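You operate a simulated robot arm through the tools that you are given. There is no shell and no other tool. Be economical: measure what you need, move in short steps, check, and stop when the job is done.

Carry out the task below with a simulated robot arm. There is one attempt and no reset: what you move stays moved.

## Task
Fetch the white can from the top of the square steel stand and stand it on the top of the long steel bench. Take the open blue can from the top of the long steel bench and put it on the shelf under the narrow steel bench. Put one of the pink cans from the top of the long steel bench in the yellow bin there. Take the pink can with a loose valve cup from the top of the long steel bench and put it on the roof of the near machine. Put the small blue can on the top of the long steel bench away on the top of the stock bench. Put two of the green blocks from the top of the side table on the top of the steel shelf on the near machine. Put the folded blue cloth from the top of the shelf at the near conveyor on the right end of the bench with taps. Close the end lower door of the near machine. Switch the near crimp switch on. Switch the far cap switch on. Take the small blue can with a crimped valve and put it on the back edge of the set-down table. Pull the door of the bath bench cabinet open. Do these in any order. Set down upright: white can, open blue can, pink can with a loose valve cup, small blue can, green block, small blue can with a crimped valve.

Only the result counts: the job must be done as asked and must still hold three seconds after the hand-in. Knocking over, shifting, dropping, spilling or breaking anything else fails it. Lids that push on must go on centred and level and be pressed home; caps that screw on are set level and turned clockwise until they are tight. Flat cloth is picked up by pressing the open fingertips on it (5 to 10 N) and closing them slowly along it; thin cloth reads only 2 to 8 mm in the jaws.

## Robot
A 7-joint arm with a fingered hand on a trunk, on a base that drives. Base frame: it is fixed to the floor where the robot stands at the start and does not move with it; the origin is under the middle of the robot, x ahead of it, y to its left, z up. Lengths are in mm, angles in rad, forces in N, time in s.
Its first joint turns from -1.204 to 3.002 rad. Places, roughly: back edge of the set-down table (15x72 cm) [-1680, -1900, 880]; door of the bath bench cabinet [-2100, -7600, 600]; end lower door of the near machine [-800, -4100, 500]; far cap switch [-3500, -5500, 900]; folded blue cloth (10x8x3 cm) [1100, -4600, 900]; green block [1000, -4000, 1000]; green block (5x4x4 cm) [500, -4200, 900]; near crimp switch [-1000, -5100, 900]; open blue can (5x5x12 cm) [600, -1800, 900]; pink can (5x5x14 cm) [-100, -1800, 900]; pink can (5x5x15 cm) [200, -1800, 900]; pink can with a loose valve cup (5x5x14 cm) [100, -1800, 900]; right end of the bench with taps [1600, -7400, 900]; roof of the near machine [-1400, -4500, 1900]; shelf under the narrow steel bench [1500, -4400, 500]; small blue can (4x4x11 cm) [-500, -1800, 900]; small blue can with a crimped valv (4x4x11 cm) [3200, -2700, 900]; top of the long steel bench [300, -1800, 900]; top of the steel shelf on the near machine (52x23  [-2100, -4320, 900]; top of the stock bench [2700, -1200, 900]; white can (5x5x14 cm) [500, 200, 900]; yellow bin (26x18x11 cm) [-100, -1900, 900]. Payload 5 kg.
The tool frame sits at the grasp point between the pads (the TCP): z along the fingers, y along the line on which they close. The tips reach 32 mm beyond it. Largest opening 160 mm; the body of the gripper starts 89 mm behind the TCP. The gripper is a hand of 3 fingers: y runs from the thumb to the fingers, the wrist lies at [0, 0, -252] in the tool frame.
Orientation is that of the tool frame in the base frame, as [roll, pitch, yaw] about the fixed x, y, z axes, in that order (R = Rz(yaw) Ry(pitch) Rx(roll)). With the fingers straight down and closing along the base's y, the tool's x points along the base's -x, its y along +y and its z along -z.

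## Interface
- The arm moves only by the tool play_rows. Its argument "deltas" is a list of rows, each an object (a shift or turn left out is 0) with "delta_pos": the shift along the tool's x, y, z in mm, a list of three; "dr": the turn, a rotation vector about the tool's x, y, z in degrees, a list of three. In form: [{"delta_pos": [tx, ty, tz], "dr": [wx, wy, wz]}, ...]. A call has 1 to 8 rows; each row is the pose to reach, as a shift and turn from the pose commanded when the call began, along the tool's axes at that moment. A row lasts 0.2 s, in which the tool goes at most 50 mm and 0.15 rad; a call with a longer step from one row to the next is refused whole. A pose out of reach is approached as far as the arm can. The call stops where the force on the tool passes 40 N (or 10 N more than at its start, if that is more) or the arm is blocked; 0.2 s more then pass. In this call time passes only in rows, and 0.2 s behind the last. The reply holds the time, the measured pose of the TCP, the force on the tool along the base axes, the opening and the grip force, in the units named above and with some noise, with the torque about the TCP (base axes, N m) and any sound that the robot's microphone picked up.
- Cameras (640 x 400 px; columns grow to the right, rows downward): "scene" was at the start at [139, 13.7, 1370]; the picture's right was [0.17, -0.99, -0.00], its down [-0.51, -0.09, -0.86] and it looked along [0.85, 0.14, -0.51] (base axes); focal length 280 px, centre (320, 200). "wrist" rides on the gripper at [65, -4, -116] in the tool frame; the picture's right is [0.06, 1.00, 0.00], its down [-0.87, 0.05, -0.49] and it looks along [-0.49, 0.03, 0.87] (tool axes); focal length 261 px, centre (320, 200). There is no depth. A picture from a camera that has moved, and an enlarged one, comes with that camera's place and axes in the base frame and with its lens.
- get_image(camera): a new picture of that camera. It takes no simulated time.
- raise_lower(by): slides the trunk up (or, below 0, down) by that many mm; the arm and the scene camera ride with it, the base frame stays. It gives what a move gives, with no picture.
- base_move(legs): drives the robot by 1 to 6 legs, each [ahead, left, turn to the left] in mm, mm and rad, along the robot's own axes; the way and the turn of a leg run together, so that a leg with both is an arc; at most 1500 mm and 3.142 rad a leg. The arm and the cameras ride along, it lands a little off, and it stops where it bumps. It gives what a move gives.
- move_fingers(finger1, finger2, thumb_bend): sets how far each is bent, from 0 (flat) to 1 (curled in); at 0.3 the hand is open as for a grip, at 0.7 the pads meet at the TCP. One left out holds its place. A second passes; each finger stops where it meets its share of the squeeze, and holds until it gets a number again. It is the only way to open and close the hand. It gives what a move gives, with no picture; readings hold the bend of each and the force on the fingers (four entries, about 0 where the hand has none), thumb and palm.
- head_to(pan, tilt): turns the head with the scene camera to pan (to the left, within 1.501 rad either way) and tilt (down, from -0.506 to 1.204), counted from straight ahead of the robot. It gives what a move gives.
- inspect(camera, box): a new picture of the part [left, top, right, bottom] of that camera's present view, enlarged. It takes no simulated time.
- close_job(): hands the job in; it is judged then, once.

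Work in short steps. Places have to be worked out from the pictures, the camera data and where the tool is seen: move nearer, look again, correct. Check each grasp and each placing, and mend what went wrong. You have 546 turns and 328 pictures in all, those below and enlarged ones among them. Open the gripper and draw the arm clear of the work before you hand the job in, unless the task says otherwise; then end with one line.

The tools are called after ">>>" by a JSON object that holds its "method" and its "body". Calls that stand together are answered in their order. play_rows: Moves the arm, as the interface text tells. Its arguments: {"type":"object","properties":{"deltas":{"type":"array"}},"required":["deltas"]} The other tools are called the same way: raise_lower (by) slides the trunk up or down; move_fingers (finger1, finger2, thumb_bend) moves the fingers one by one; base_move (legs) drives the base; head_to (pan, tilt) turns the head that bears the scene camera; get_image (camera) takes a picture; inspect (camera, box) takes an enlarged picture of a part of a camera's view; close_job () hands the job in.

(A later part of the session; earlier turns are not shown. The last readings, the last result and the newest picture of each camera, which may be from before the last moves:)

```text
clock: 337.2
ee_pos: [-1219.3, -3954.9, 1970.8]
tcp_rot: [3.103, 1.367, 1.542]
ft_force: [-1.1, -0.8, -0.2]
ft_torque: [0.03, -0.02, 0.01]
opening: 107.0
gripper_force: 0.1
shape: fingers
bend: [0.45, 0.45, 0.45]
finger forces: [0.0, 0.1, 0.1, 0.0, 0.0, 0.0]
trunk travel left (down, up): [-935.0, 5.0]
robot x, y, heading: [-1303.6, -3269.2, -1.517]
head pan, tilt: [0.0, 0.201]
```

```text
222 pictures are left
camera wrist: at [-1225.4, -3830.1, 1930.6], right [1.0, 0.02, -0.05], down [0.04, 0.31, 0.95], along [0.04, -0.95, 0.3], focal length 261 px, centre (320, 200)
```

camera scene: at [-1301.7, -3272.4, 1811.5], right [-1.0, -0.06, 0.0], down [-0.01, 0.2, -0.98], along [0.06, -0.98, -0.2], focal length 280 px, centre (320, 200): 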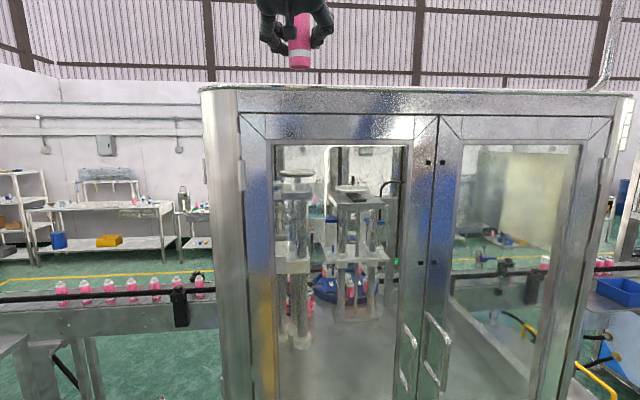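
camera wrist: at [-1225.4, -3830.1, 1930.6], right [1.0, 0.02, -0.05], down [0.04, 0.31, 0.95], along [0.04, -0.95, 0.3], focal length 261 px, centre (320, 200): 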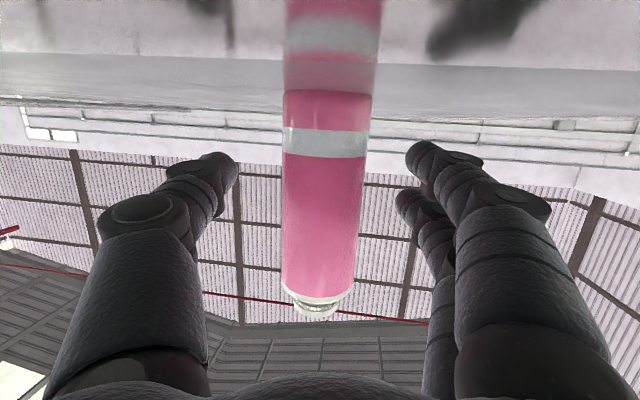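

It stands on the roof. I back the base 350 mm straight off and look.

>>> {"method": "base_move", "body": {"legs": [[-400, 0, 0]]}}

>>> {"method": "get_image", "body": {"camera": "scene"}}

>>> {"method": "get_image", "body": {"camera": "wrist"}}

```text
clock: 339.8
ee_pos: [-1242.5, -3544.7, 1969.2]
tcp_rot: [3.1, 1.365, 1.546]
ft_force: [-0.7, -0.5, -0.6]
ft_torque: [0.03, 0.01, -0.01]
opening: 107.2
gripper_force: 0.0
shape: fingers
bend: [0.45, 0.45, 0.45]
finger forces: [0.0, 0.0, 0.1, 0.0, 0.0, 0.1]
trunk travel left (down, up): [-935.0, 5.0]
robot x, y, heading: [-1327.6, -2854.7, -1.514]
head pan, tilt: [0.0, 0.201]
```

```text
221 pictures are left
camera scene: at [-1317.4, -3000.5, 1811.2], right [-1.0, -0.06, 0.0], down [-0.01, 0.2, -0.98], along [0.06, -0.98, -0.2], focal length 280 px, centre (320, 200)
```

scene: 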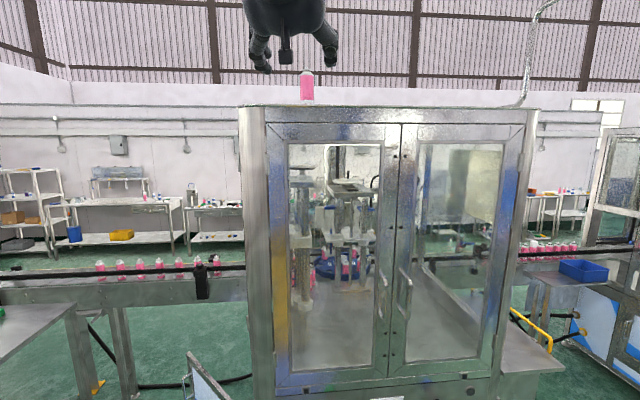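

```text
220 pictures are left
camera wrist: at [-1247.9, -3419.4, 1930.3], right [1.0, 0.03, -0.05], down [0.04, 0.3, 0.95], along [0.04, -0.95, 0.3], focal length 261 px, centre (320, 200)
```

wrist: 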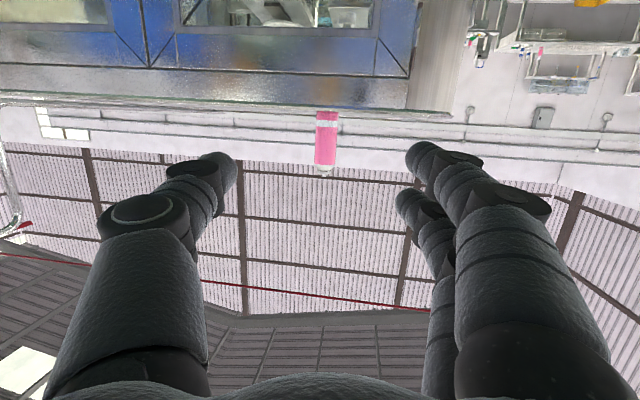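

The pink can stands upright on the roof, cup on. Next the end lower door. I lower the arm, then turn the hand to point down again.

>>> {"method": "play_rows", "body": {"deltas": [{"delta_pos": [44, 0, 9]}, {"delta_pos": [88, 0, 19]}, {"delta_pos": [132, 0, 28]}, {"delta_pos": [176, 0, 38]}, {"delta_pos": [220, 0, 47]}, {"delta_pos": [264, 0, 57]}, {"delta_pos": [308, 0, 66]}, {"delta_pos": [352, 0, 75]}]}}

>>> {"method": "play_rows", "body": {"deltas": [{"dr": [0, 8, 0]}, {"dr": [0, 16, 0]}, {"dr": [0, 24, 0]}, {"dr": [0, 32, 0]}, {"dr": [0, 40, 0]}, {"dr": [0, 48, 0]}, {"dr": [0, 56, 0]}, {"dr": [0, 64, 0]}]}}

>>> {"method": "play_rows", "body": {"deltas": [{"dr": [0, 8, 0]}, {"dr": [0, 14, 0]}]}}

>>> {"method": "raise_lower", "body": {"by": -400}}

```text
clock: 341.6
ee_pos: [-1237.5, -3547.3, 1607.3]
tcp_rot: [3.11, 1.366, 1.553]
ft_force: [0.5, 0.2, 1.0]
ft_torque: [-0.02, 0.0, -0.05]
opening: 107.0
gripper_force: 0.1
shape: fingers
bend: [0.45, 0.45, 0.45]
finger forces: [0.0, 0.1, 0.1, 0.1, 0.1, 0.1]
trunk travel left (down, up): [-935.0, 5.0]
robot x, y, heading: [-1327.0, -2854.5, -1.512]
head pan, tilt: [0.0, 0.201]
```

```text
clock: 343.4
ee_pos: [-1238.2, -3546.1, 1610.2]
tcp_rot: [3.135, 0.246, 1.584]
ft_force: [-0.3, -0.3, 0.3]
ft_torque: [0.03, 0.04, 0.01]
opening: 107.4
gripper_force: 0.0
shape: fingers
bend: [0.45, 0.45, 0.45]
finger forces: [0.0, 0.0, 0.0, 0.1, 0.0, 0.0]
trunk travel left (down, up): [-935.0, 5.0]
robot x, y, heading: [-1328.1, -2855.4, -1.515]
head pan, tilt: [0.0, 0.201]
```

```text
clock: 344.0
ee_pos: [-1237.4, -3544.9, 1609.9]
tcp_rot: [3.136, 0.005, 1.585]
ft_force: [1.3, 0.3, 0.4]
ft_torque: [0.06, 0.01, -0.02]
opening: 107.1
gripper_force: 0.0
shape: fingers
bend: [0.45, 0.45, 0.45]
finger forces: [0.0, 0.0, 0.1, 0.0, 0.0, 0.0]
trunk travel left (down, up): [-935.0, 5.0]
robot x, y, heading: [-1329.0, -2855.5, -1.516]
head pan, tilt: [0.0, 0.201]
```

```text
clock: 347.8
ee_pos: [-1238.5, -3546.1, 1209.7]
tcp_rot: [3.132, 0.006, 1.586]
ft_force: [-0.8, 0.2, -0.3]
ft_torque: [-0.03, 0.0, 0.02]
opening: 107.1
gripper_force: 0.0
shape: fingers
bend: [0.45, 0.45, 0.45]
finger forces: [0.1, 0.1, 0.0, 0.0, 0.0, 0.1]
trunk travel left (down, up): [-535.0, 405.0]
robot x, y, heading: [-1326.3, -2857.6, -1.51]
head pan, tilt: [0.0, 0.201]
```

Now I drive left to x≈-450 and look at the door.

>>> {"method": "base_move", "body": {"legs": [[0, 900, 0]]}}

>>> {"method": "head_to", "body": {"pan": -0.3, "tilt": 0.5}}

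>>> {"method": "get_image", "body": {"camera": "scene"}}

```text
clock: 352.6
ee_pos: [-326.5, -3485.7, 1208.6]
tcp_rot: [3.136, 0.006, 1.599]
ft_force: [0.0, 0.1, -0.5]
ft_torque: [-0.01, 0.02, 0.01]
opening: 107.1
gripper_force: 0.1
shape: fingers
bend: [0.45, 0.45, 0.45]
finger forces: [0.0, 0.0, 0.0, 0.0, 0.0, 0.1]
trunk travel left (down, up): [-535.0, 405.0]
robot x, y, heading: [-426.0, -2794.0, -1.503]
head pan, tilt: [0.0, 0.201]
```

```text
clock: 353.4
ee_pos: [-325.8, -3486.0, 1209.0]
tcp_rot: [3.135, 0.005, 1.598]
ft_force: [-0.6, -0.7, -0.1]
ft_torque: [-0.02, 0.0, 0.02]
opening: 107.4
gripper_force: 0.0
shape: fingers
bend: [0.45, 0.45, 0.45]
finger forces: [0.1, 0.0, 0.0, 0.1, 0.1, 0.0]
trunk travel left (down, up): [-535.0, 405.0]
robot x, y, heading: [-422.8, -2797.1, -1.501]
head pan, tilt: [-0.3, 0.499]
```

```text
219 pictures are left
camera scene: at [-440.1, -2936.9, 1383.7], right [-0.97, 0.23, 0.0], down [0.11, 0.47, -0.88], along [-0.2, -0.86, -0.48], focal length 280 px, centre (320, 200)
```

scene: 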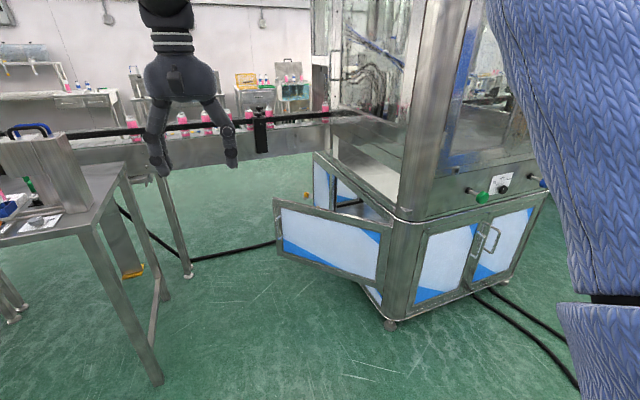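

The door's hinge is near [-970, -3900], its free end near [-503, -4304], z about 307–643. I'll push its outer face with the closed hand. I drive to stand off it, facing about -2.2 rad, hand still high.

>>> {"method": "base_move", "body": {"legs": [[0, 284, 0], [0, 0, -0.699], [0, 489, 0], [560, 0, 0]]}}

>>> {"method": "move_fingers", "body": {"finger1": 0.7, "finger2": 0.7, "thumb_bend": 0.7}}

>>> {"method": "head_to", "body": {"pan": 0.0, "tilt": 0.7}}

>>> {"method": "get_image", "body": {"camera": "scene"}}

```text
clock: 362.4
ee_pos: [-399.0, -4111.0, 1209.2]
tcp_rot: [3.133, 0.003, 0.933]
ft_force: [0.5, 0.2, 0.6]
ft_torque: [0.08, -0.01, 0.01]
opening: 107.3
gripper_force: 0.0
shape: fingers
bend: [0.45, 0.45, 0.45]
finger forces: [0.0, 0.0, 0.0, 0.0, 0.0, 0.1]
trunk travel left (down, up): [-535.0, 405.0]
robot x, y, heading: [-50.5, -3509.7, -2.163]
head pan, tilt: [-0.3, 0.499]
```

```text
clock: 363.4
ee_pos: [-398.9, -4111.1, 1209.3]
tcp_rot: [3.135, 0.005, 0.933]
ft_force: [-0.5, -1.4, 0.6]
ft_torque: [0.04, 0.02, -0.02]
opening: 12.8
gripper_force: 0.1
shape: fingers
bend: [0.7, 0.7, 0.7]
finger forces: [0.0, 0.2, 0.0, 0.0, 0.1, 0.0]
trunk travel left (down, up): [-535.0, 405.0]
robot x, y, heading: [-51.0, -3506.7, -2.166]
head pan, tilt: [-0.3, 0.499]
```

```text
clock: 364.2
ee_pos: [-398.1, -4110.0, 1210.0]
tcp_rot: [3.133, 0.005, 0.934]
ft_force: [1.0, -0.3, 0.8]
ft_torque: [0.0, 0.0, 0.04]
opening: 12.6
gripper_force: 0.0
shape: fingers
bend: [0.7, 0.7, 0.7]
finger forces: [0.1, 0.0, 0.0, 0.1, 0.0, 0.0]
trunk travel left (down, up): [-535.0, 405.0]
robot x, y, heading: [-49.3, -3503.5, -2.163]
head pan, tilt: [0.0, 0.7]
```

```text
218 pictures are left
camera scene: at [-125.2, -3621.9, 1366.0], right [-0.83, 0.56, 0.0], down [0.36, 0.53, -0.77], along [-0.43, -0.63, -0.64], focal length 280 px, centre (320, 200)
```

scene: 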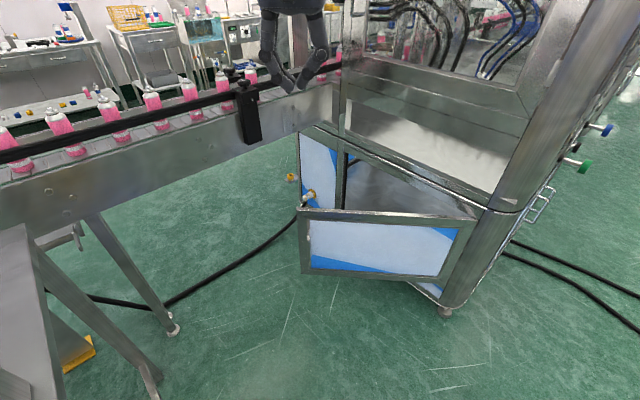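

Geometry confirmed. I shift 100 mm right so contact falls at about 80% of the door's width, then lower the closed hand to z≈590.

>>> {"method": "base_move", "body": {"legs": [[0, -100, 0]]}}

>>> {"method": "raise_lower", "body": {"by": -400}}

>>> {"method": "raise_lower", "body": {"by": -120}}

>>> {"method": "play_rows", "body": {"deltas": [{"delta_pos": [0, 0, 35]}, {"delta_pos": [0, 0, 70]}, {"delta_pos": [0, 0, 100]}]}}

>>> {"method": "head_to", "body": {"pan": 0.0, "tilt": 0.35}}

>>> {"method": "get_image", "body": {"camera": "scene"}}

```text
clock: 365.4
ee_pos: [-482.8, -4054.0, 1210.1]
tcp_rot: [3.131, 0.005, 0.933]
ft_force: [0.4, 1.1, -0.4]
ft_torque: [0.0, -0.08, -0.02]
opening: 12.7
gripper_force: 0.1
shape: fingers
bend: [0.7, 0.7, 0.7]
finger forces: [0.1, 0.1, 0.0, 0.1, 0.0, 0.0]
trunk travel left (down, up): [-535.0, 405.0]
robot x, y, heading: [-133.9, -3452.2, -2.158]
head pan, tilt: [0.0, 0.7]
```

```text
clock: 369.2
ee_pos: [-482.4, -4054.7, 809.7]
tcp_rot: [3.134, 0.005, 0.936]
ft_force: [0.5, 0.5, 0.5]
ft_torque: [-0.01, -0.03, -0.01]
opening: 12.5
gripper_force: 0.1
shape: fingers
bend: [0.7, 0.7, 0.7]
finger forces: [0.1, 0.0, 0.1, 0.1, 0.0, 0.0]
trunk travel left (down, up): [-135.0, 805.0]
robot x, y, heading: [-129.1, -3454.1, -2.166]
head pan, tilt: [0.0, 0.7]
```

```text
clock: 370.7
ee_pos: [-481.7, -4053.9, 690.2]
tcp_rot: [3.132, 0.005, 0.932]
ft_force: [0.1, 0.3, -1.3]
ft_torque: [-0.05, -0.02, -0.03]
opening: 12.7
gripper_force: 0.1
shape: fingers
bend: [0.7, 0.7, 0.7]
finger forces: [0.0, 0.0, 0.1, 0.0, 0.1, 0.0]
trunk travel left (down, up): [-15.0, 925.0]
robot x, y, heading: [-130.2, -3450.5, -2.161]
head pan, tilt: [0.0, 0.7]
```

```text
clock: 371.5
ee_pos: [-480.8, -4056.1, 590.6]
tcp_rot: [3.133, 0.006, 0.934]
ft_force: [0.3, 0.0, 0.4]
ft_torque: [0.0, 0.0, 0.0]
opening: 12.4
gripper_force: 0.1
shape: fingers
bend: [0.7, 0.7, 0.7]
finger forces: [0.0, 0.0, 0.1, 0.0, 0.0, 0.0]
trunk travel left (down, up): [-15.0, 925.0]
robot x, y, heading: [-130.8, -3451.8, -2.159]
head pan, tilt: [0.0, 0.7]
```

```text
clock: 372.4
ee_pos: [-481.2, -4056.2, 588.9]
tcp_rot: [3.132, 0.004, 0.933]
ft_force: [-0.1, -0.3, -0.3]
ft_torque: [-0.01, -0.02, 0.01]
opening: 12.8
gripper_force: 0.0
shape: fingers
bend: [0.7, 0.7, 0.7]
finger forces: [0.0, 0.1, 0.0, 0.1, 0.1, 0.0]
trunk travel left (down, up): [-15.0, 925.0]
robot x, y, heading: [-134.9, -3453.9, -2.17]
head pan, tilt: [0.0, 0.351]
```

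```text
217 pictures are left
camera scene: at [-212.6, -3572.7, 877.3], right [-0.83, 0.56, 0.0], down [0.19, 0.29, -0.94], along [-0.52, -0.78, -0.34], focal length 280 px, centre (320, 200)
```

scene: 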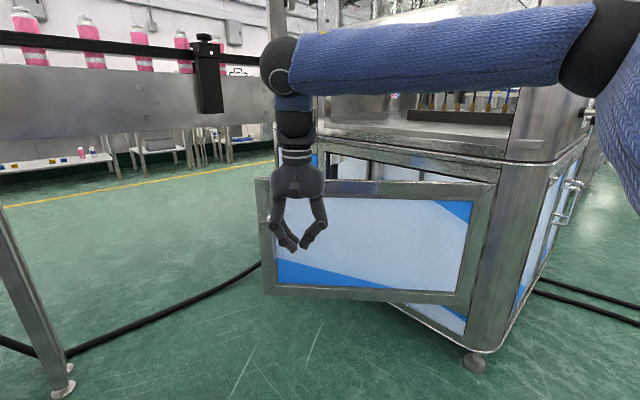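

The closed hand is facing the door's outer face. I drive ahead 150 mm to come to contact.

>>> {"method": "base_move", "body": {"legs": [[150, 0, 0]]}}

>>> {"method": "get_image", "body": {"camera": "scene"}}

```text
clock: 373.7
ee_pos: [-564.3, -4180.2, 591.1]
tcp_rot: [3.132, 0.006, 0.933]
ft_force: [-0.3, 0.0, 0.5]
ft_torque: [-0.02, 0.03, 0.02]
opening: 12.7
gripper_force: 0.1
shape: fingers
bend: [0.7, 0.7, 0.7]
finger forces: [0.0, 0.1, 0.1, 0.1, 0.1, 0.0]
trunk travel left (down, up): [-15.0, 925.0]
robot x, y, heading: [-212.4, -3572.9, -2.163]
head pan, tilt: [0.0, 0.351]
```

```text
216 pictures are left
camera scene: at [-295.6, -3695.5, 877.3], right [-0.83, 0.56, 0.0], down [0.19, 0.28, -0.94], along [-0.53, -0.78, -0.34], focal length 280 px, centre (320, 200)
```

scene: 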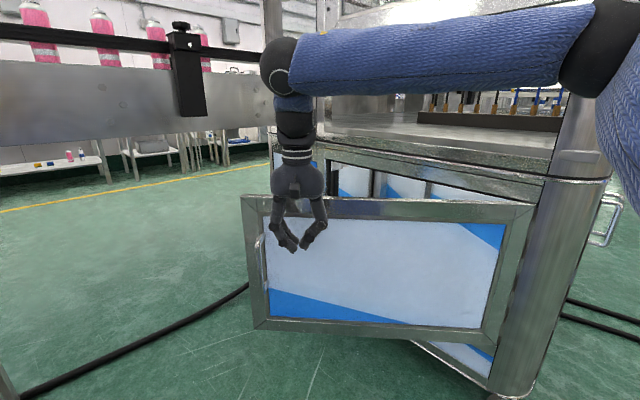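

Just short of contact. Now the first arc of the push, turning with the door.

>>> {"method": "base_move", "body": {"legs": [[197, 146, -0.32]]}}

>>> {"method": "get_image", "body": {"camera": "scene"}}

```text
clock: 375.5
ee_pos: [-764.6, -4279.8, 590.8]
tcp_rot: [3.131, 0.005, 0.615]
ft_force: [-0.1, 0.2, 0.4]
ft_torque: [0.01, 0.03, -0.01]
opening: 12.6
gripper_force: 0.0
shape: fingers
bend: [0.7, 0.7, 0.7]
finger forces: [0.0, 0.0, 0.0, 0.0, 0.1, 0.0]
trunk travel left (down, up): [-15.0, 925.0]
robot x, y, heading: [-241.6, -3820.8, -2.484]
head pan, tilt: [0.0, 0.351]
```

```text
215 pictures are left
camera scene: at [-357.1, -3905.7, 877.3], right [-0.61, 0.79, 0.0], down [0.27, 0.21, -0.94], along [-0.74, -0.58, -0.34], focal length 280 px, centre (320, 200)
```

scene: 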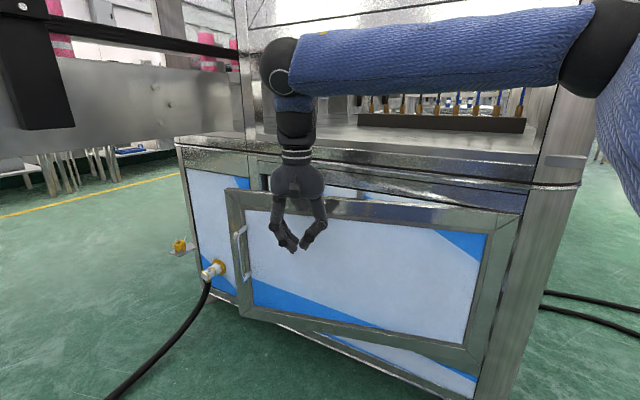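

The door is moving shut. To keep the wrist from meeting the machine above the door, I tilt the fingers 35° forward before finishing.

>>> {"method": "play_rows", "body": {"deltas": [{"dr": [0, -8, 0]}, {"dr": [0, -16, 0]}, {"dr": [0, -24, 0]}, {"dr": [0, -32, 0]}, {"dr": [0, -38, 0]}]}}

>>> {"method": "base_move", "body": {"legs": [[120, 150, -0.22]]}}

>>> {"method": "get_image", "body": {"camera": "scene"}}

```text
clock: 376.7
ee_pos: [-764.7, -4281.7, 589.8]
tcp_rot: [3.127, 0.671, 0.607]
ft_force: [0.0, -0.6, -0.5]
ft_torque: [0.02, 0.01, -0.01]
opening: 12.6
gripper_force: 0.0
shape: fingers
bend: [0.7, 0.7, 0.7]
finger forces: [0.1, 0.0, 0.0, 0.0, 0.0, 0.1]
trunk travel left (down, up): [-15.0, 925.0]
robot x, y, heading: [-241.1, -3815.5, -2.485]
head pan, tilt: [0.0, 0.351]
```

```text
clock: 378.3
ee_pos: [-876.4, -4342.9, 590.2]
tcp_rot: [3.13, 0.669, 0.386]
ft_force: [0.2, -0.4, -0.4]
ft_torque: [0.0, 0.01, 0.02]
opening: 12.5
gripper_force: 0.1
shape: fingers
bend: [0.7, 0.7, 0.7]
finger forces: [0.0, 0.1, 0.0, 0.0, 0.0, 0.1]
trunk travel left (down, up): [-15.0, 925.0]
robot x, y, heading: [-265.3, -4004.9, -2.701]
head pan, tilt: [0.0, 0.351]
```

```text
214 pictures are left
camera scene: at [-395.7, -4066.3, 877.3], right [-0.42, 0.91, 0.0], down [0.31, 0.15, -0.94], along [-0.85, -0.4, -0.34], focal length 280 px, centre (320, 200)
```

scene: 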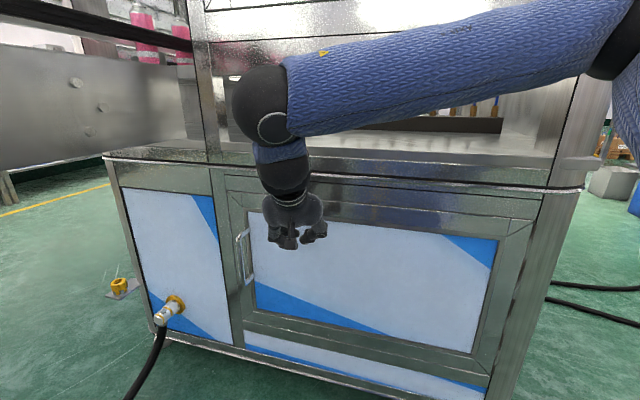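

Nearly flush. I press on toward -x with the arm until the force rises.

>>> {"method": "play_rows", "body": {"deltas": [{"delta_pos": [-15, -8, 12]}, {"delta_pos": [-29, -15, 23]}, {"delta_pos": [-44, -23, 35]}, {"delta_pos": [-58, -30, 46]}, {"delta_pos": [-73, -38, 57]}, {"delta_pos": [-87, -45, 69]}, {"delta_pos": [-102, -53, 80]}]}}

>>> {"method": "get_image", "body": {"camera": "scene"}}

```text
clock: 378.8
ee_pos: [-900.1, -4345.5, 588.9]
tcp_rot: [3.13, 0.659, 0.398]
ft_force: [14.5, 2.2, 0.7]
ft_torque: [0.01, -0.13, 0.21]
opening: 12.7
gripper_force: 7.6
shape: fingers
bend: [0.7, 0.71, 0.7]
finger forces: [0.1, 15.0, 0.1, 0.1, 0.0, 0.0]
trunk travel left (down, up): [-15.0, 925.0]
robot x, y, heading: [-266.4, -4006.2, -2.699]
head pan, tilt: [0.0, 0.351]
stopped in row 2: the force on the tool passed its limit at 59 N (the readings are from after the stop); the commanded pose is now the measured one
```

```text
213 pictures are left
camera scene: at [-394.8, -4066.2, 877.5], right [-0.43, 0.91, 0.0], down [0.31, 0.15, -0.94], along [-0.85, -0.4, -0.34], focal length 280 px, centre (320, 200)
```

scene: 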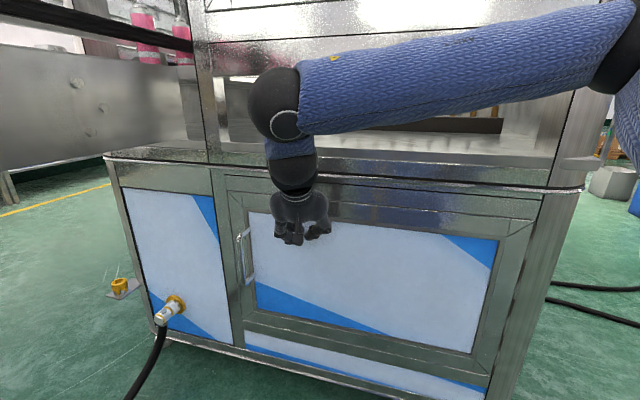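

The door is against its stop, flush. I back the hand off and raise it, then turn it down again.

>>> {"method": "play_rows", "body": {"deltas": [{"delta_pos": [29, 15, -23]}, {"delta_pos": [58, 30, -46]}, {"delta_pos": [87, 45, -69]}, {"delta_pos": [116, 60, -92]}]}}

>>> {"method": "play_rows", "body": {"deltas": [{"dr": [0, 8, 0]}, {"dr": [0, 16, 0]}, {"dr": [0, 24, 0]}, {"dr": [0, 32, 0]}, {"dr": [0, 37.8, 0]}]}}

>>> {"method": "raise_lower", "body": {"by": 400}}

>>> {"method": "raise_lower", "body": {"by": 120}}

>>> {"method": "get_image", "body": {"camera": "scene"}}

```text
clock: 379.8
ee_pos: [-745.0, -4339.2, 589.5]
tcp_rot: [3.131, 0.659, 0.394]
ft_force: [0.0, 0.0, -0.6]
ft_torque: [-0.04, 0.0, 0.03]
opening: 12.6
gripper_force: 0.0
shape: fingers
bend: [0.7, 0.7, 0.7]
finger forces: [0.0, 0.0, 0.0, 0.0, 0.0, 0.1]
trunk travel left (down, up): [-15.0, 925.0]
robot x, y, heading: [-262.4, -4005.1, -2.704]
head pan, tilt: [0.0, 0.351]
```

```text
clock: 381.0
ee_pos: [-743.3, -4341.8, 589.9]
tcp_rot: [3.134, -0.003, 0.404]
ft_force: [1.1, 0.2, 1.2]
ft_torque: [0.0, -0.02, 0.0]
opening: 12.8
gripper_force: 0.1
shape: fingers
bend: [0.7, 0.7, 0.7]
finger forces: [0.0, 0.0, 0.0, 0.0, 0.1, 0.1]
trunk travel left (down, up): [-15.0, 925.0]
robot x, y, heading: [-263.9, -4004.4, -2.704]
head pan, tilt: [0.0, 0.351]
```

```text
clock: 384.9
ee_pos: [-742.5, -4341.0, 988.7]
tcp_rot: [3.132, 0.001, 0.402]
ft_force: [0.2, -0.7, -0.1]
ft_torque: [-0.02, 0.0, 0.0]
opening: 12.8
gripper_force: 0.0
shape: fingers
bend: [0.7, 0.7, 0.7]
finger forces: [0.0, 0.0, 0.0, 0.0, 0.1, 0.0]
trunk travel left (down, up): [-415.0, 525.0]
robot x, y, heading: [-266.4, -4005.1, -2.699]
head pan, tilt: [0.0, 0.351]
```

```text
clock: 386.4
ee_pos: [-742.9, -4342.1, 1110.0]
tcp_rot: [3.133, 0.0, 0.405]
ft_force: [-0.7, 0.2, -0.2]
ft_torque: [0.0, 0.0, -0.02]
opening: 12.6
gripper_force: 0.1
shape: fingers
bend: [0.7, 0.7, 0.7]
finger forces: [0.0, 0.0, 0.1, 0.0, 0.0, 0.0]
trunk travel left (down, up): [-535.0, 405.0]
robot x, y, heading: [-266.1, -4002.4, -2.7]
head pan, tilt: [0.0, 0.351]
```

```text
212 pictures are left
camera scene: at [-395.9, -4066.4, 1397.2], right [-0.43, 0.91, 0.0], down [0.31, 0.15, -0.94], along [-0.85, -0.4, -0.34], focal length 280 px, centre (320, 200)
```

scene: 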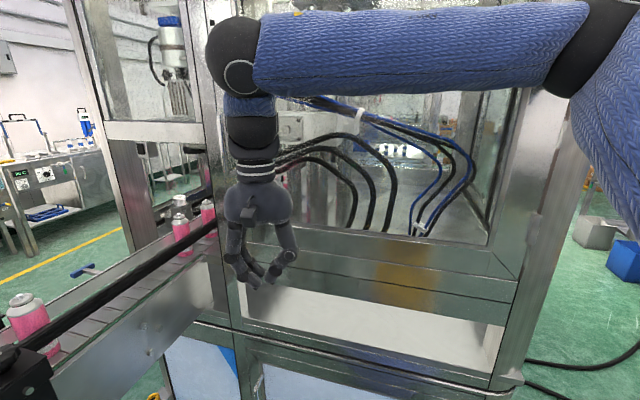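

The end door stays closed. I back out toward the corridor, turn to face -y, and go look at the side table for the green blocks.

>>> {"method": "base_move", "body": {"legs": [[-330, -700, 0], [0, 0, 1.13], [0, 950, 0]]}}

>>> {"method": "head_to", "body": {"pan": 0.0, "tilt": 0.55}}

>>> {"method": "get_image", "body": {"camera": "scene"}}

```text
clock: 397.9
ee_pos: [773.1, -3830.6, 1110.5]
tcp_rot: [3.135, -0.001, 1.51]
ft_force: [1.6, -0.4, 0.0]
ft_torque: [0.01, 0.02, -0.04]
opening: 12.7
gripper_force: 0.0
shape: fingers
bend: [0.7, 0.7, 0.7]
finger forces: [0.0, 0.0, 0.0, 0.1, 0.0, 0.0]
trunk travel left (down, up): [-535.0, 405.0]
robot x, y, heading: [683.2, -3253.3, -1.595]
head pan, tilt: [0.0, 0.351]
```

```text
clock: 398.6
ee_pos: [772.3, -3830.1, 1110.1]
tcp_rot: [3.132, 0.0, 1.511]
ft_force: [0.6, 0.0, 1.1]
ft_torque: [-0.03, 0.01, 0.01]
opening: 12.7
gripper_force: 0.1
shape: fingers
bend: [0.7, 0.7, 0.7]
finger forces: [0.0, 0.1, 0.0, 0.0, 0.1, 0.0]
trunk travel left (down, up): [-535.0, 405.0]
robot x, y, heading: [682.0, -3253.0, -1.592]
head pan, tilt: [0.0, 0.55]
```

```text
211 pictures are left
camera scene: at [680.2, -3394.6, 1379.1], right [-1.0, 0.02, 0.0], down [0.01, 0.52, -0.85], along [-0.02, -0.85, -0.52], focal length 280 px, centre (320, 200)
```

scene: 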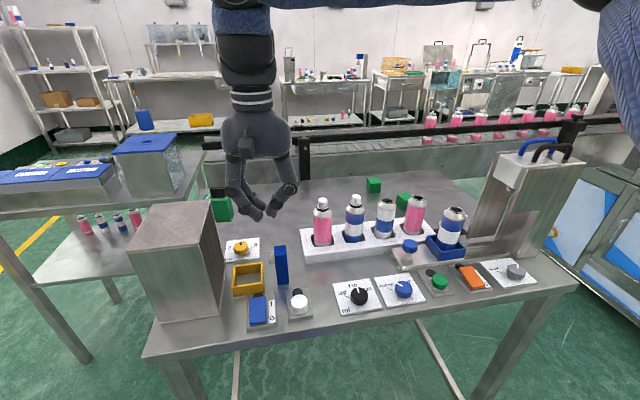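

I see green blocks at the back of the side table. I enlarge the view.

>>> {"method": "inspect", "body": {"camera": "scene", "box": [190, 150, 450, 290]}}

```text
2.46 times, centred on (320, 220) of scene
camera zoom: at [680.2, -3394.6, 1379.1], right [-1.0, 0.02, 0.0], down [0.01, 0.52, -0.85], along [-0.02, -0.85, -0.52], focal length 690 px, centre (320, 151)
```

zoom: 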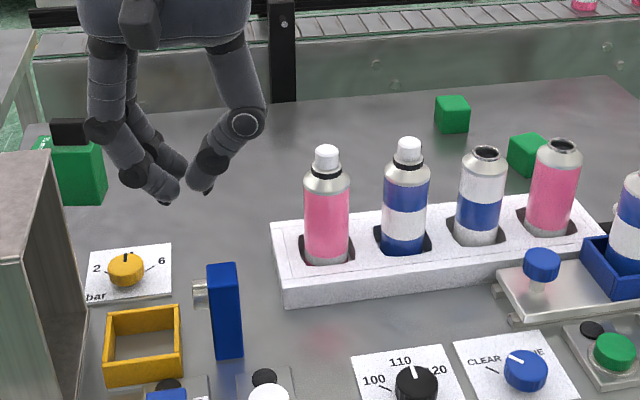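

Two green blocks: A near [460, -4296] and B near [378, -4175] on a top at about 865. I raise the trunk 80, drive right 250 and ahead 130 to come within reach.

>>> {"method": "raise_lower", "body": {"by": 80}}

>>> {"method": "base_move", "body": {"legs": [[0, -250, 0.02], [130, 0, 0]]}}

>>> {"method": "get_image", "body": {"camera": "wrist"}}

>>> {"method": "get_image", "body": {"camera": "scene"}}

```text
clock: 399.8
ee_pos: [772.7, -3831.0, 1191.2]
tcp_rot: [3.134, 0.0, 1.511]
ft_force: [1.0, -0.4, -1.0]
ft_torque: [0.02, 0.01, -0.04]
opening: 12.4
gripper_force: 0.1
shape: fingers
bend: [0.7, 0.7, 0.7]
finger forces: [0.0, 0.0, 0.0, 0.0, 0.0, 0.0]
trunk travel left (down, up): [-615.0, 325.0]
robot x, y, heading: [687.1, -3255.3, -1.597]
head pan, tilt: [0.0, 0.55]
```

```text
clock: 402.5
ee_pos: [534.4, -3955.4, 1187.8]
tcp_rot: [3.134, -0.003, 1.535]
ft_force: [-0.8, 0.1, 0.5]
ft_torque: [0.05, -0.01, 0.03]
opening: 12.7
gripper_force: 0.0
shape: fingers
bend: [0.7, 0.7, 0.7]
finger forces: [0.1, 0.1, 0.0, 0.1, 0.0, 0.0]
trunk travel left (down, up): [-615.0, 325.0]
robot x, y, heading: [433.2, -3383.1, -1.573]
head pan, tilt: [0.0, 0.55]
```

```text
209 pictures are left
camera wrist: at [532.0, -3892.4, 1305.5], right [1.0, 0.03, 0.01], down [0.02, -0.87, 0.49], along [0.02, -0.49, -0.87], focal length 261 px, centre (320, 200)
```

wrist: 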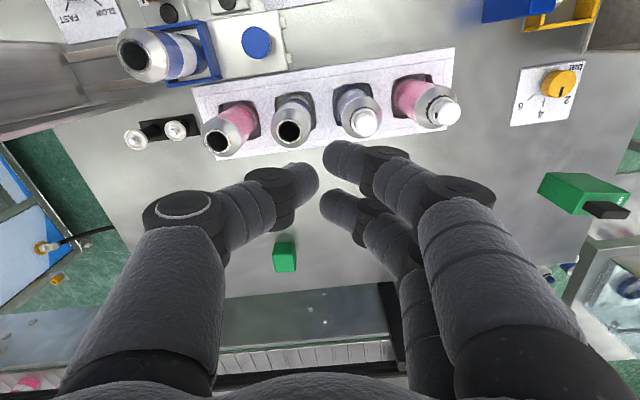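

```text
208 pictures are left
camera scene: at [432.7, -3523.3, 1458.8], right [-1.0, 0.0, 0.0], down [0.0, 0.52, -0.85], along [0.0, -0.85, -0.52], focal length 280 px, centre (320, 200)
```

scene: 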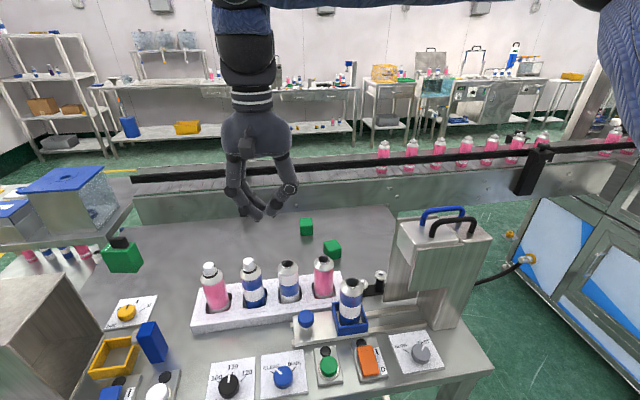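

Block A is seen in the wrist view. I move over it at this height and open the hand somewhat.

>>> {"method": "play_rows", "body": {"deltas": [{"delta_pos": [-45, -8, 0]}, {"delta_pos": [-90, -16, 0]}, {"delta_pos": [-135, -24, 0]}, {"delta_pos": [-180, -32, 0]}, {"delta_pos": [-225, -40, 0]}, {"delta_pos": [-262, -50, 0]}]}}

>>> {"method": "move_fingers", "body": {"finger1": 0.45, "finger2": 0.45, "thumb_bend": 0.45}}

>>> {"method": "get_image", "body": {"camera": "wrist"}}

```text
clock: 403.9
ee_pos: [476.3, -4216.4, 1188.6]
tcp_rot: [3.135, 0.001, 1.534]
ft_force: [-0.4, -0.2, 0.1]
ft_torque: [0.0, 0.0, -0.02]
opening: 12.7
gripper_force: 0.0
shape: fingers
bend: [0.7, 0.7, 0.7]
finger forces: [0.1, 0.0, 0.0, 0.0, 0.0, 0.1]
trunk travel left (down, up): [-615.0, 325.0]
robot x, y, heading: [433.8, -3376.7, -1.574]
head pan, tilt: [0.0, 0.55]
```

```text
clock: 404.9
ee_pos: [477.1, -4215.1, 1189.1]
tcp_rot: [3.135, 0.0, 1.532]
ft_force: [0.4, -0.5, 0.5]
ft_torque: [0.02, -0.02, -0.03]
opening: 107.0
gripper_force: 0.2
shape: fingers
bend: [0.45, 0.45, 0.45]
finger forces: [0.0, 0.0, 0.0, 0.1, 0.0, 0.0]
trunk travel left (down, up): [-615.0, 325.0]
robot x, y, heading: [428.3, -3378.6, -1.568]
head pan, tilt: [0.0, 0.55]
```

```text
207 pictures are left
camera wrist: at [474.4, -4150.2, 1305.5], right [1.0, 0.03, 0.01], down [0.02, -0.87, 0.49], along [0.02, -0.49, -0.87], focal length 261 px, centre (320, 200)
```

wrist: 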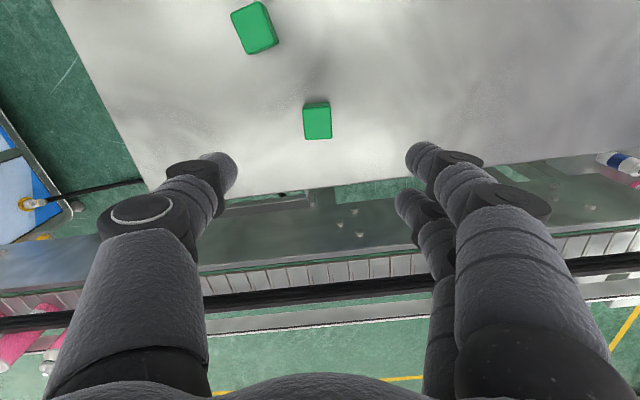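

Triangulating, block A's top centre is [474, -4240, 904] (table about 864). I lower over it to 960 and check.

>>> {"method": "play_rows", "body": {"deltas": [{"delta_pos": [-25, -3, 20]}, {"delta_pos": [-25, -3, 65]}, {"delta_pos": [-25, -3, 110]}, {"delta_pos": [-25, -3, 155]}, {"delta_pos": [-25, -3, 195]}, {"delta_pos": [-25, -3, 229]}]}}

>>> {"method": "get_image", "body": {"camera": "wrist"}}

```text
clock: 406.3
ee_pos: [474.4, -4242.4, 960.1]
tcp_rot: [3.133, 0.0, 1.533]
ft_force: [-0.4, -0.1, 0.3]
ft_torque: [0.06, -0.02, -0.01]
opening: 106.8
gripper_force: 0.1
shape: fingers
bend: [0.45, 0.45, 0.45]
finger forces: [0.1, 0.1, 0.1, 0.1, 0.0, 0.0]
trunk travel left (down, up): [-615.0, 325.0]
robot x, y, heading: [429.2, -3380.5, -1.577]
head pan, tilt: [0.0, 0.55]
```

```text
206 pictures are left
camera wrist: at [470.5, -4177.5, 1075.6], right [1.0, 0.03, 0.01], down [0.02, -0.87, 0.49], along [0.02, -0.49, -0.87], focal length 261 px, centre (320, 200)
```

wrist: 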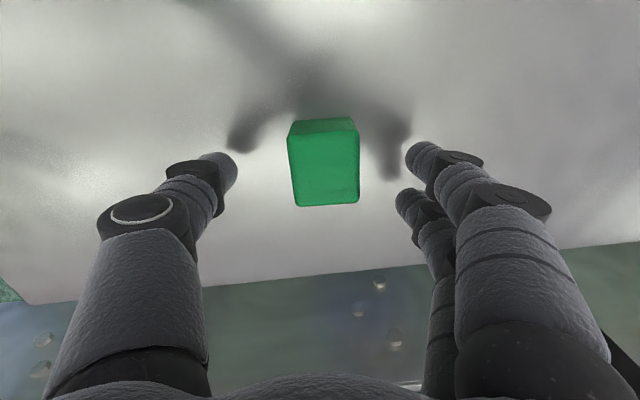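

Centred within a few mm. I lower to 903 and close.

>>> {"method": "play_rows", "body": {"deltas": [{"delta_pos": [-6, 3, 30]}, {"delta_pos": [-6, 3, 50]}, {"delta_pos": [-6, 3, 56]}]}}

>>> {"method": "move_fingers", "body": {"finger1": 0.68, "finger2": 0.68, "thumb_bend": 0.68}}

>>> {"method": "get_image", "body": {"camera": "wrist"}}

```text
clock: 406.7
ee_pos: [478.5, -4246.0, 938.8]
tcp_rot: [3.129, 0.004, 1.536]
ft_force: [0.6, 2.4, 11.4]
ft_torque: [0.14, 0.86, -0.14]
opening: 112.0
gripper_force: 6.2
shape: fingers
bend: [0.45, 0.45, 0.44]
finger forces: [0.1, 0.1, 0.0, 0.1, 11.3, 0.1]
trunk travel left (down, up): [-615.0, 325.0]
robot x, y, heading: [435.9, -3380.9, -1.57]
head pan, tilt: [0.0, 0.55]
stopped in row 2: the force on the tool passed its limit at 65 N (the readings are from after the stop); the commanded pose is now the measured one
```

```text
clock: 407.7
ee_pos: [478.6, -4244.9, 938.6]
tcp_rot: [3.131, 0.003, 1.535]
ft_force: [-3.9, 1.3, 14.3]
ft_torque: [0.08, 0.62, -0.03]
opening: 42.7
gripper_force: 18.0
shape: fingers
bend: [0.63, 0.64, 0.65]
finger forces: [7.1, 3.6, 0.0, 0.0, 24.1, 0.0]
trunk travel left (down, up): [-615.0, 325.0]
robot x, y, heading: [433.0, -3379.7, -1.57]
head pan, tilt: [0.0, 0.55]
```

```text
205 pictures are left
camera wrist: at [473.8, -4181.0, 1054.6], right [1.0, 0.03, 0.01], down [0.02, -0.87, 0.5], along [0.02, -0.5, -0.87], focal length 261 px, centre (320, 200)
```

wrist: 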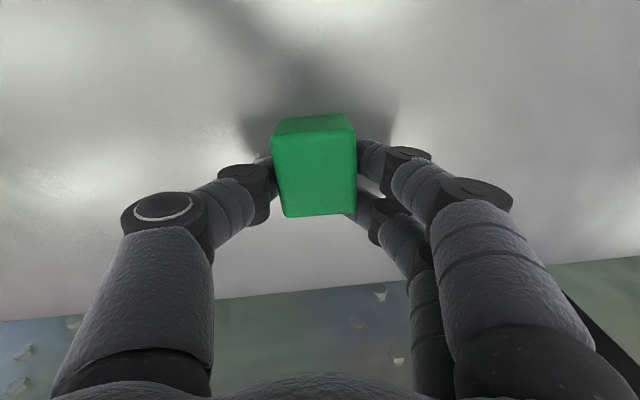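

The open thumb met the table early; with the fingers now closed on the block at 43 mm and 18 N, I lift a bit to test the hold.

>>> {"method": "play_rows", "body": {"deltas": [{"delta_pos": [0, 0, -20]}, {"delta_pos": [0, 0, -60]}, {"delta_pos": [0, 0, -100]}]}}

>>> {"method": "get_image", "body": {"camera": "wrist"}}

>>> {"method": "get_image", "body": {"camera": "scene"}}

```text
clock: 408.5
ee_pos: [477.2, -4245.6, 1039.2]
tcp_rot: [3.132, 0.003, 1.537]
ft_force: [0.4, 0.1, -1.3]
ft_torque: [-0.02, 0.01, -0.01]
opening: 42.6
gripper_force: 11.8
shape: fingers
bend: [0.63, 0.64, 0.65]
finger forces: [7.7, 3.9, 0.0, 0.0, 12.0, 0.0]
trunk travel left (down, up): [-615.0, 325.0]
robot x, y, heading: [435.2, -3381.7, -1.569]
head pan, tilt: [0.0, 0.55]
```

```text
204 pictures are left
camera wrist: at [473.2, -4180.4, 1155.3], right [1.0, 0.03, 0.01], down [0.02, -0.87, 0.5], along [0.02, -0.49, -0.87], focal length 261 px, centre (320, 200)
```

wrist: 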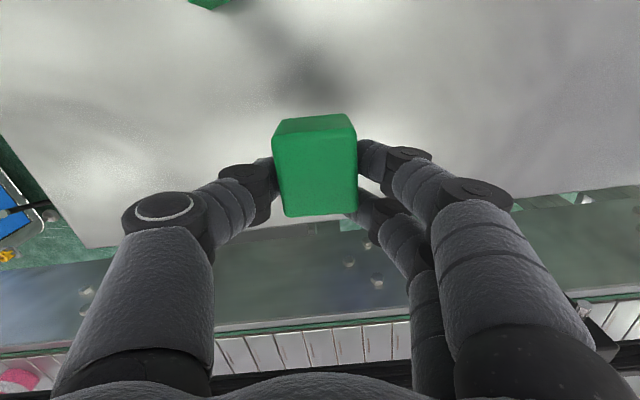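

```text
203 pictures are left
camera scene: at [433.5, -3519.9, 1459.1], right [-1.0, 0.0, 0.0], down [0.0, 0.52, -0.85], along [0.0, -0.85, -0.52], focal length 280 px, centre (320, 200)
```

scene: 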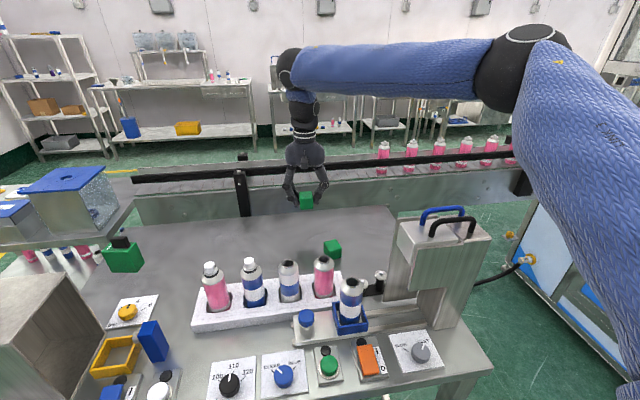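

Block A is held. I lift to clear the cans and draw back, then drive along the corridor toward the near machine's shelf at [-2100, -4320].

>>> {"method": "play_rows", "body": {"deltas": [{"delta_pos": [0, 0, -48]}, {"delta_pos": [0, 0, -96]}, {"delta_pos": [0, 0, -144]}, {"delta_pos": [48, 0, -144]}, {"delta_pos": [96, 0, -144]}, {"delta_pos": [144, 0, -144]}, {"delta_pos": [192, 0, -144]}, {"delta_pos": [240, 0, -144]}]}}

>>> {"method": "base_move", "body": {"legs": [[-330, 0, 0], [0, -1450, 0], [0, -350, 0]]}}

>>> {"method": "head_to", "body": {"pan": -0.6, "tilt": 0.5}}

>>> {"method": "get_image", "body": {"camera": "scene"}}

```text
clock: 410.3
ee_pos: [484.8, -4008.1, 1181.2]
tcp_rot: [3.131, 0.002, 1.535]
ft_force: [0.0, 0.2, -0.3]
ft_torque: [-0.03, -0.01, 0.02]
opening: 42.2
gripper_force: 11.4
shape: fingers
bend: [0.63, 0.64, 0.65]
finger forces: [7.8, 3.8, 0.0, 0.0, 11.6, 0.1]
trunk travel left (down, up): [-615.0, 325.0]
robot x, y, heading: [429.7, -3381.6, -1.571]
head pan, tilt: [0.0, 0.55]
```

```text
clock: 421.2
ee_pos: [-1320.9, -3681.6, 1180.7]
tcp_rot: [3.129, 0.004, 1.54]
ft_force: [-0.9, 0.6, 0.1]
ft_torque: [0.01, -0.03, 0.03]
opening: 42.3
gripper_force: 11.9
shape: fingers
bend: [0.63, 0.64, 0.65]
finger forces: [7.9, 3.8, 0.1, 0.0, 11.6, 0.0]
trunk travel left (down, up): [-615.0, 325.0]
robot x, y, heading: [-1374.9, -3056.1, -1.561]
head pan, tilt: [0.0, 0.55]
```

```text
clock: 422.2
ee_pos: [-1319.9, -3683.3, 1181.8]
tcp_rot: [3.129, 0.004, 1.54]
ft_force: [0.1, 0.1, -0.2]
ft_torque: [-0.03, -0.03, 0.01]
opening: 42.2
gripper_force: 11.3
shape: fingers
bend: [0.63, 0.64, 0.65]
finger forces: [7.8, 3.6, 0.0, 0.0, 11.5, 0.0]
trunk travel left (down, up): [-615.0, 325.0]
robot x, y, heading: [-1374.3, -3053.3, -1.56]
head pan, tilt: [-0.6, 0.499]
```

```text
202 pictures are left
camera scene: at [-1425.9, -3181.0, 1463.6], right [-0.83, 0.56, 0.0], down [0.27, 0.4, -0.88], along [-0.49, -0.73, -0.48], focal length 280 px, centre (320, 200)
```

scene: 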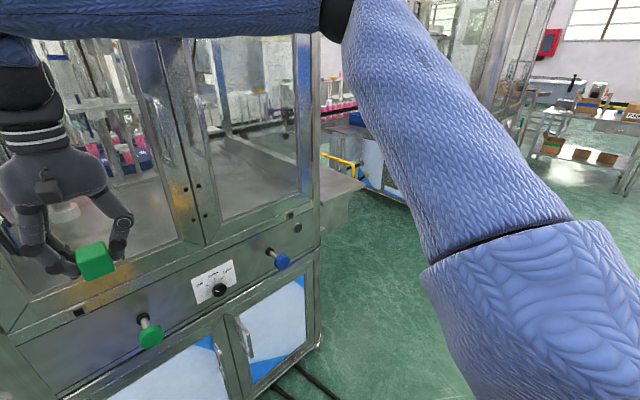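

The shelf is visible beyond the machine's right corner. I carry on 700 mm to the right.

>>> {"method": "base_move", "body": {"legs": [[0, -700, 0]]}}

>>> {"method": "head_to", "body": {"pan": 0.0, "tilt": 0.45}}

>>> {"method": "get_image", "body": {"camera": "scene"}}

```text
clock: 426.0
ee_pos: [-2010.7, -3684.8, 1180.4]
tcp_rot: [3.129, 0.003, 1.536]
ft_force: [0.9, 0.2, 0.0]
ft_torque: [-0.01, -0.02, -0.01]
opening: 42.4
gripper_force: 11.3
shape: fingers
bend: [0.63, 0.64, 0.65]
finger forces: [7.9, 3.6, 0.0, 0.0, 11.6, 0.0]
trunk travel left (down, up): [-615.0, 325.0]
robot x, y, heading: [-2063.5, -3056.1, -1.569]
head pan, tilt: [-0.6, 0.499]
```

```text
clock: 427.0
ee_pos: [-2010.2, -3685.9, 1181.1]
tcp_rot: [3.129, 0.004, 1.535]
ft_force: [1.0, -0.5, -1.4]
ft_torque: [0.0, -0.01, 0.03]
opening: 42.1
gripper_force: 11.8
shape: fingers
bend: [0.63, 0.64, 0.65]
finger forces: [7.9, 3.7, 0.0, 0.0, 11.5, 0.0]
trunk travel left (down, up): [-615.0, 325.0]
robot x, y, heading: [-2067.2, -3055.2, -1.571]
head pan, tilt: [0.0, 0.45]
```

```text
201 pictures are left
camera scene: at [-2062.2, -3199.8, 1468.1], right [-1.0, 0.0, 0.0], down [0.0, 0.44, -0.9], along [0.0, -0.9, -0.44], focal length 280 px, centre (320, 200)
```

scene: 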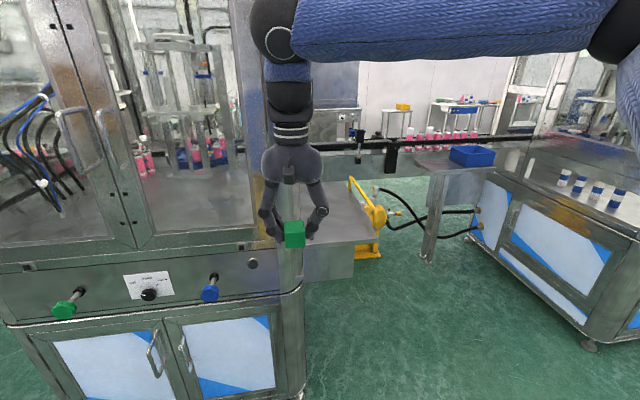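

The shelf is right of the machine, about x -2005…-2235, y -4060…-4580. It is narrow, so I turn the hand 90° to close along y, while still out in front.

>>> {"method": "play_rows", "body": {"deltas": [{"dr": [0, 0, 8.4]}, {"dr": [0, 0, 16.8]}, {"dr": [0, 0, 25.2]}, {"dr": [0, 0, 33.6]}, {"dr": [0, 0, 42]}, {"dr": [0, 0, 50.4]}, {"dr": [0, 0, 58.8]}, {"dr": [0, 0, 67.2]}]}}

>>> {"method": "play_rows", "body": {"deltas": [{"dr": [0, 0, 8.4]}, {"dr": [0, 0, 16.8]}, {"dr": [0, 0, 22.8]}]}}

>>> {"method": "get_image", "body": {"camera": "scene"}}

>>> {"method": "get_image", "body": {"camera": "wrist"}}

```text
clock: 428.8
ee_pos: [-2009.8, -3684.9, 1182.2]
tcp_rot: [3.135, -0.008, 0.361]
ft_force: [-0.3, -1.1, -0.9]
ft_torque: [-0.02, 0.03, -0.01]
opening: 42.4
gripper_force: 11.4
shape: fingers
bend: [0.63, 0.64, 0.65]
finger forces: [7.8, 3.7, 0.0, 0.1, 11.7, 0.0]
trunk travel left (down, up): [-615.0, 325.0]
robot x, y, heading: [-2060.6, -3057.4, -1.566]
head pan, tilt: [0.0, 0.45]
```

```text
clock: 429.6
ee_pos: [-2010.7, -3686.0, 1179.7]
tcp_rot: [3.137, -0.01, 0.166]
ft_force: [0.3, 0.3, -0.4]
ft_torque: [-0.03, 0.0, 0.0]
opening: 42.5
gripper_force: 11.8
shape: fingers
bend: [0.63, 0.64, 0.65]
finger forces: [7.8, 3.8, 0.0, 0.0, 11.6, 0.0]
out of reach, approached as far as the arm can: row 2, 3
trunk travel left (down, up): [-615.0, 325.0]
robot x, y, heading: [-2061.5, -3057.2, -1.566]
head pan, tilt: [0.0, 0.45]
```

```text
200 pictures are left
camera scene: at [-2062.1, -3199.8, 1468.1], right [-1.0, 0.0, 0.0], down [0.0, 0.44, -0.9], along [0.0, -0.9, -0.44], focal length 280 px, centre (320, 200)
```

scene: 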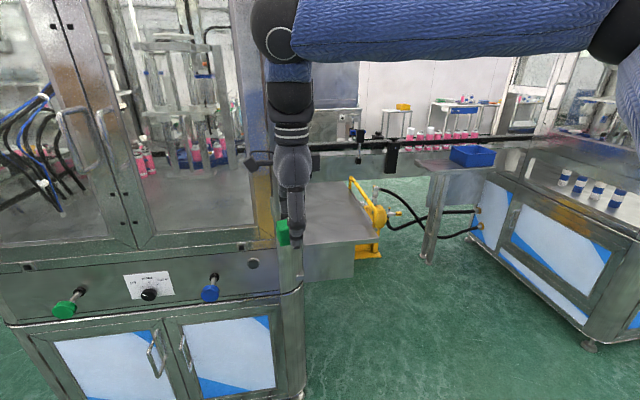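

```text
199 pictures are left
camera wrist: at [-1948.6, -3671.1, 1298.1], right [0.23, -0.97, 0.01], down [-0.85, -0.2, 0.48], along [-0.47, -0.11, -0.88], focal length 261 px, centre (320, 200)
```

wrist: 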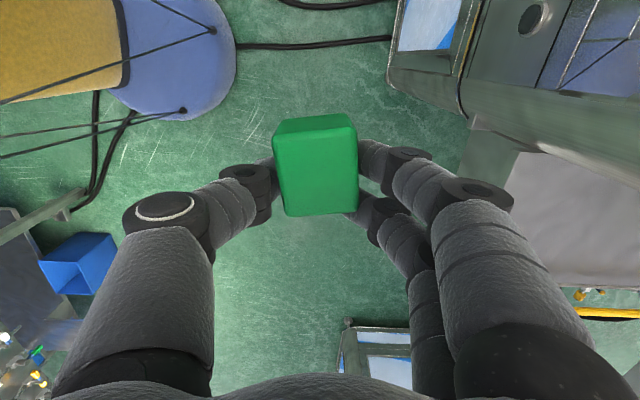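

The hand is now turned enough (0.17 rad off). Shelf top is about 900. I drive right 105 and ahead 400 to bring the block over the shelf.

>>> {"method": "base_move", "body": {"legs": [[0, -115, 0], [400, 0, 0]]}}

>>> {"method": "get_image", "body": {"camera": "wrist"}}

>>> {"method": "get_image", "body": {"camera": "scene"}}

```text
clock: 432.9
ee_pos: [-2129.6, -4093.3, 1180.2]
tcp_rot: [3.139, -0.013, 0.159]
ft_force: [0.9, 0.4, -1.3]
ft_torque: [0.01, 0.01, 0.0]
opening: 42.3
gripper_force: 11.4
shape: fingers
bend: [0.63, 0.64, 0.65]
finger forces: [7.9, 3.7, 0.0, 0.1, 11.6, 0.1]
trunk travel left (down, up): [-615.0, 325.0]
robot x, y, heading: [-2178.1, -3461.4, -1.573]
head pan, tilt: [0.0, 0.45]
```

```text
198 pictures are left
camera wrist: at [-2066.9, -4079.3, 1297.6], right [0.22, -0.98, 0.01], down [-0.85, -0.19, 0.48], along [-0.47, -0.11, -0.88], focal length 261 px, centre (320, 200)
```

wrist: 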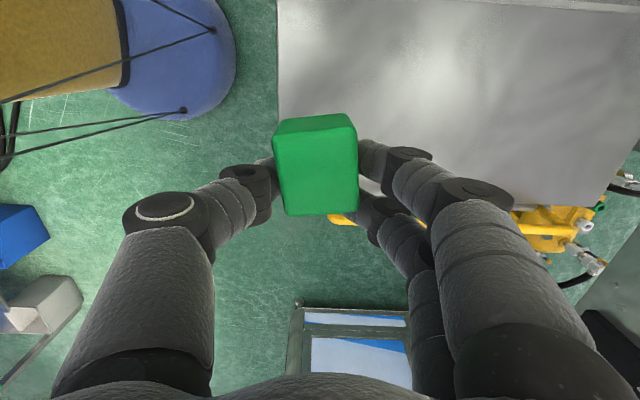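

```text
197 pictures are left
camera scene: at [-2177.7, -3607.6, 1468.0], right [-1.0, 0.0, 0.0], down [0.0, 0.44, -0.9], along [0.0, -0.9, -0.44], focal length 280 px, centre (320, 200)
```

scene: 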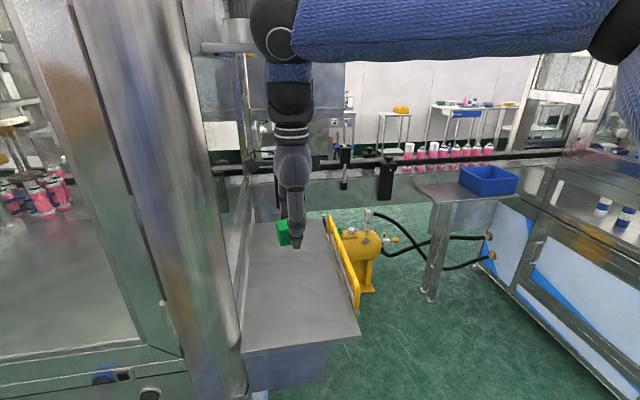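

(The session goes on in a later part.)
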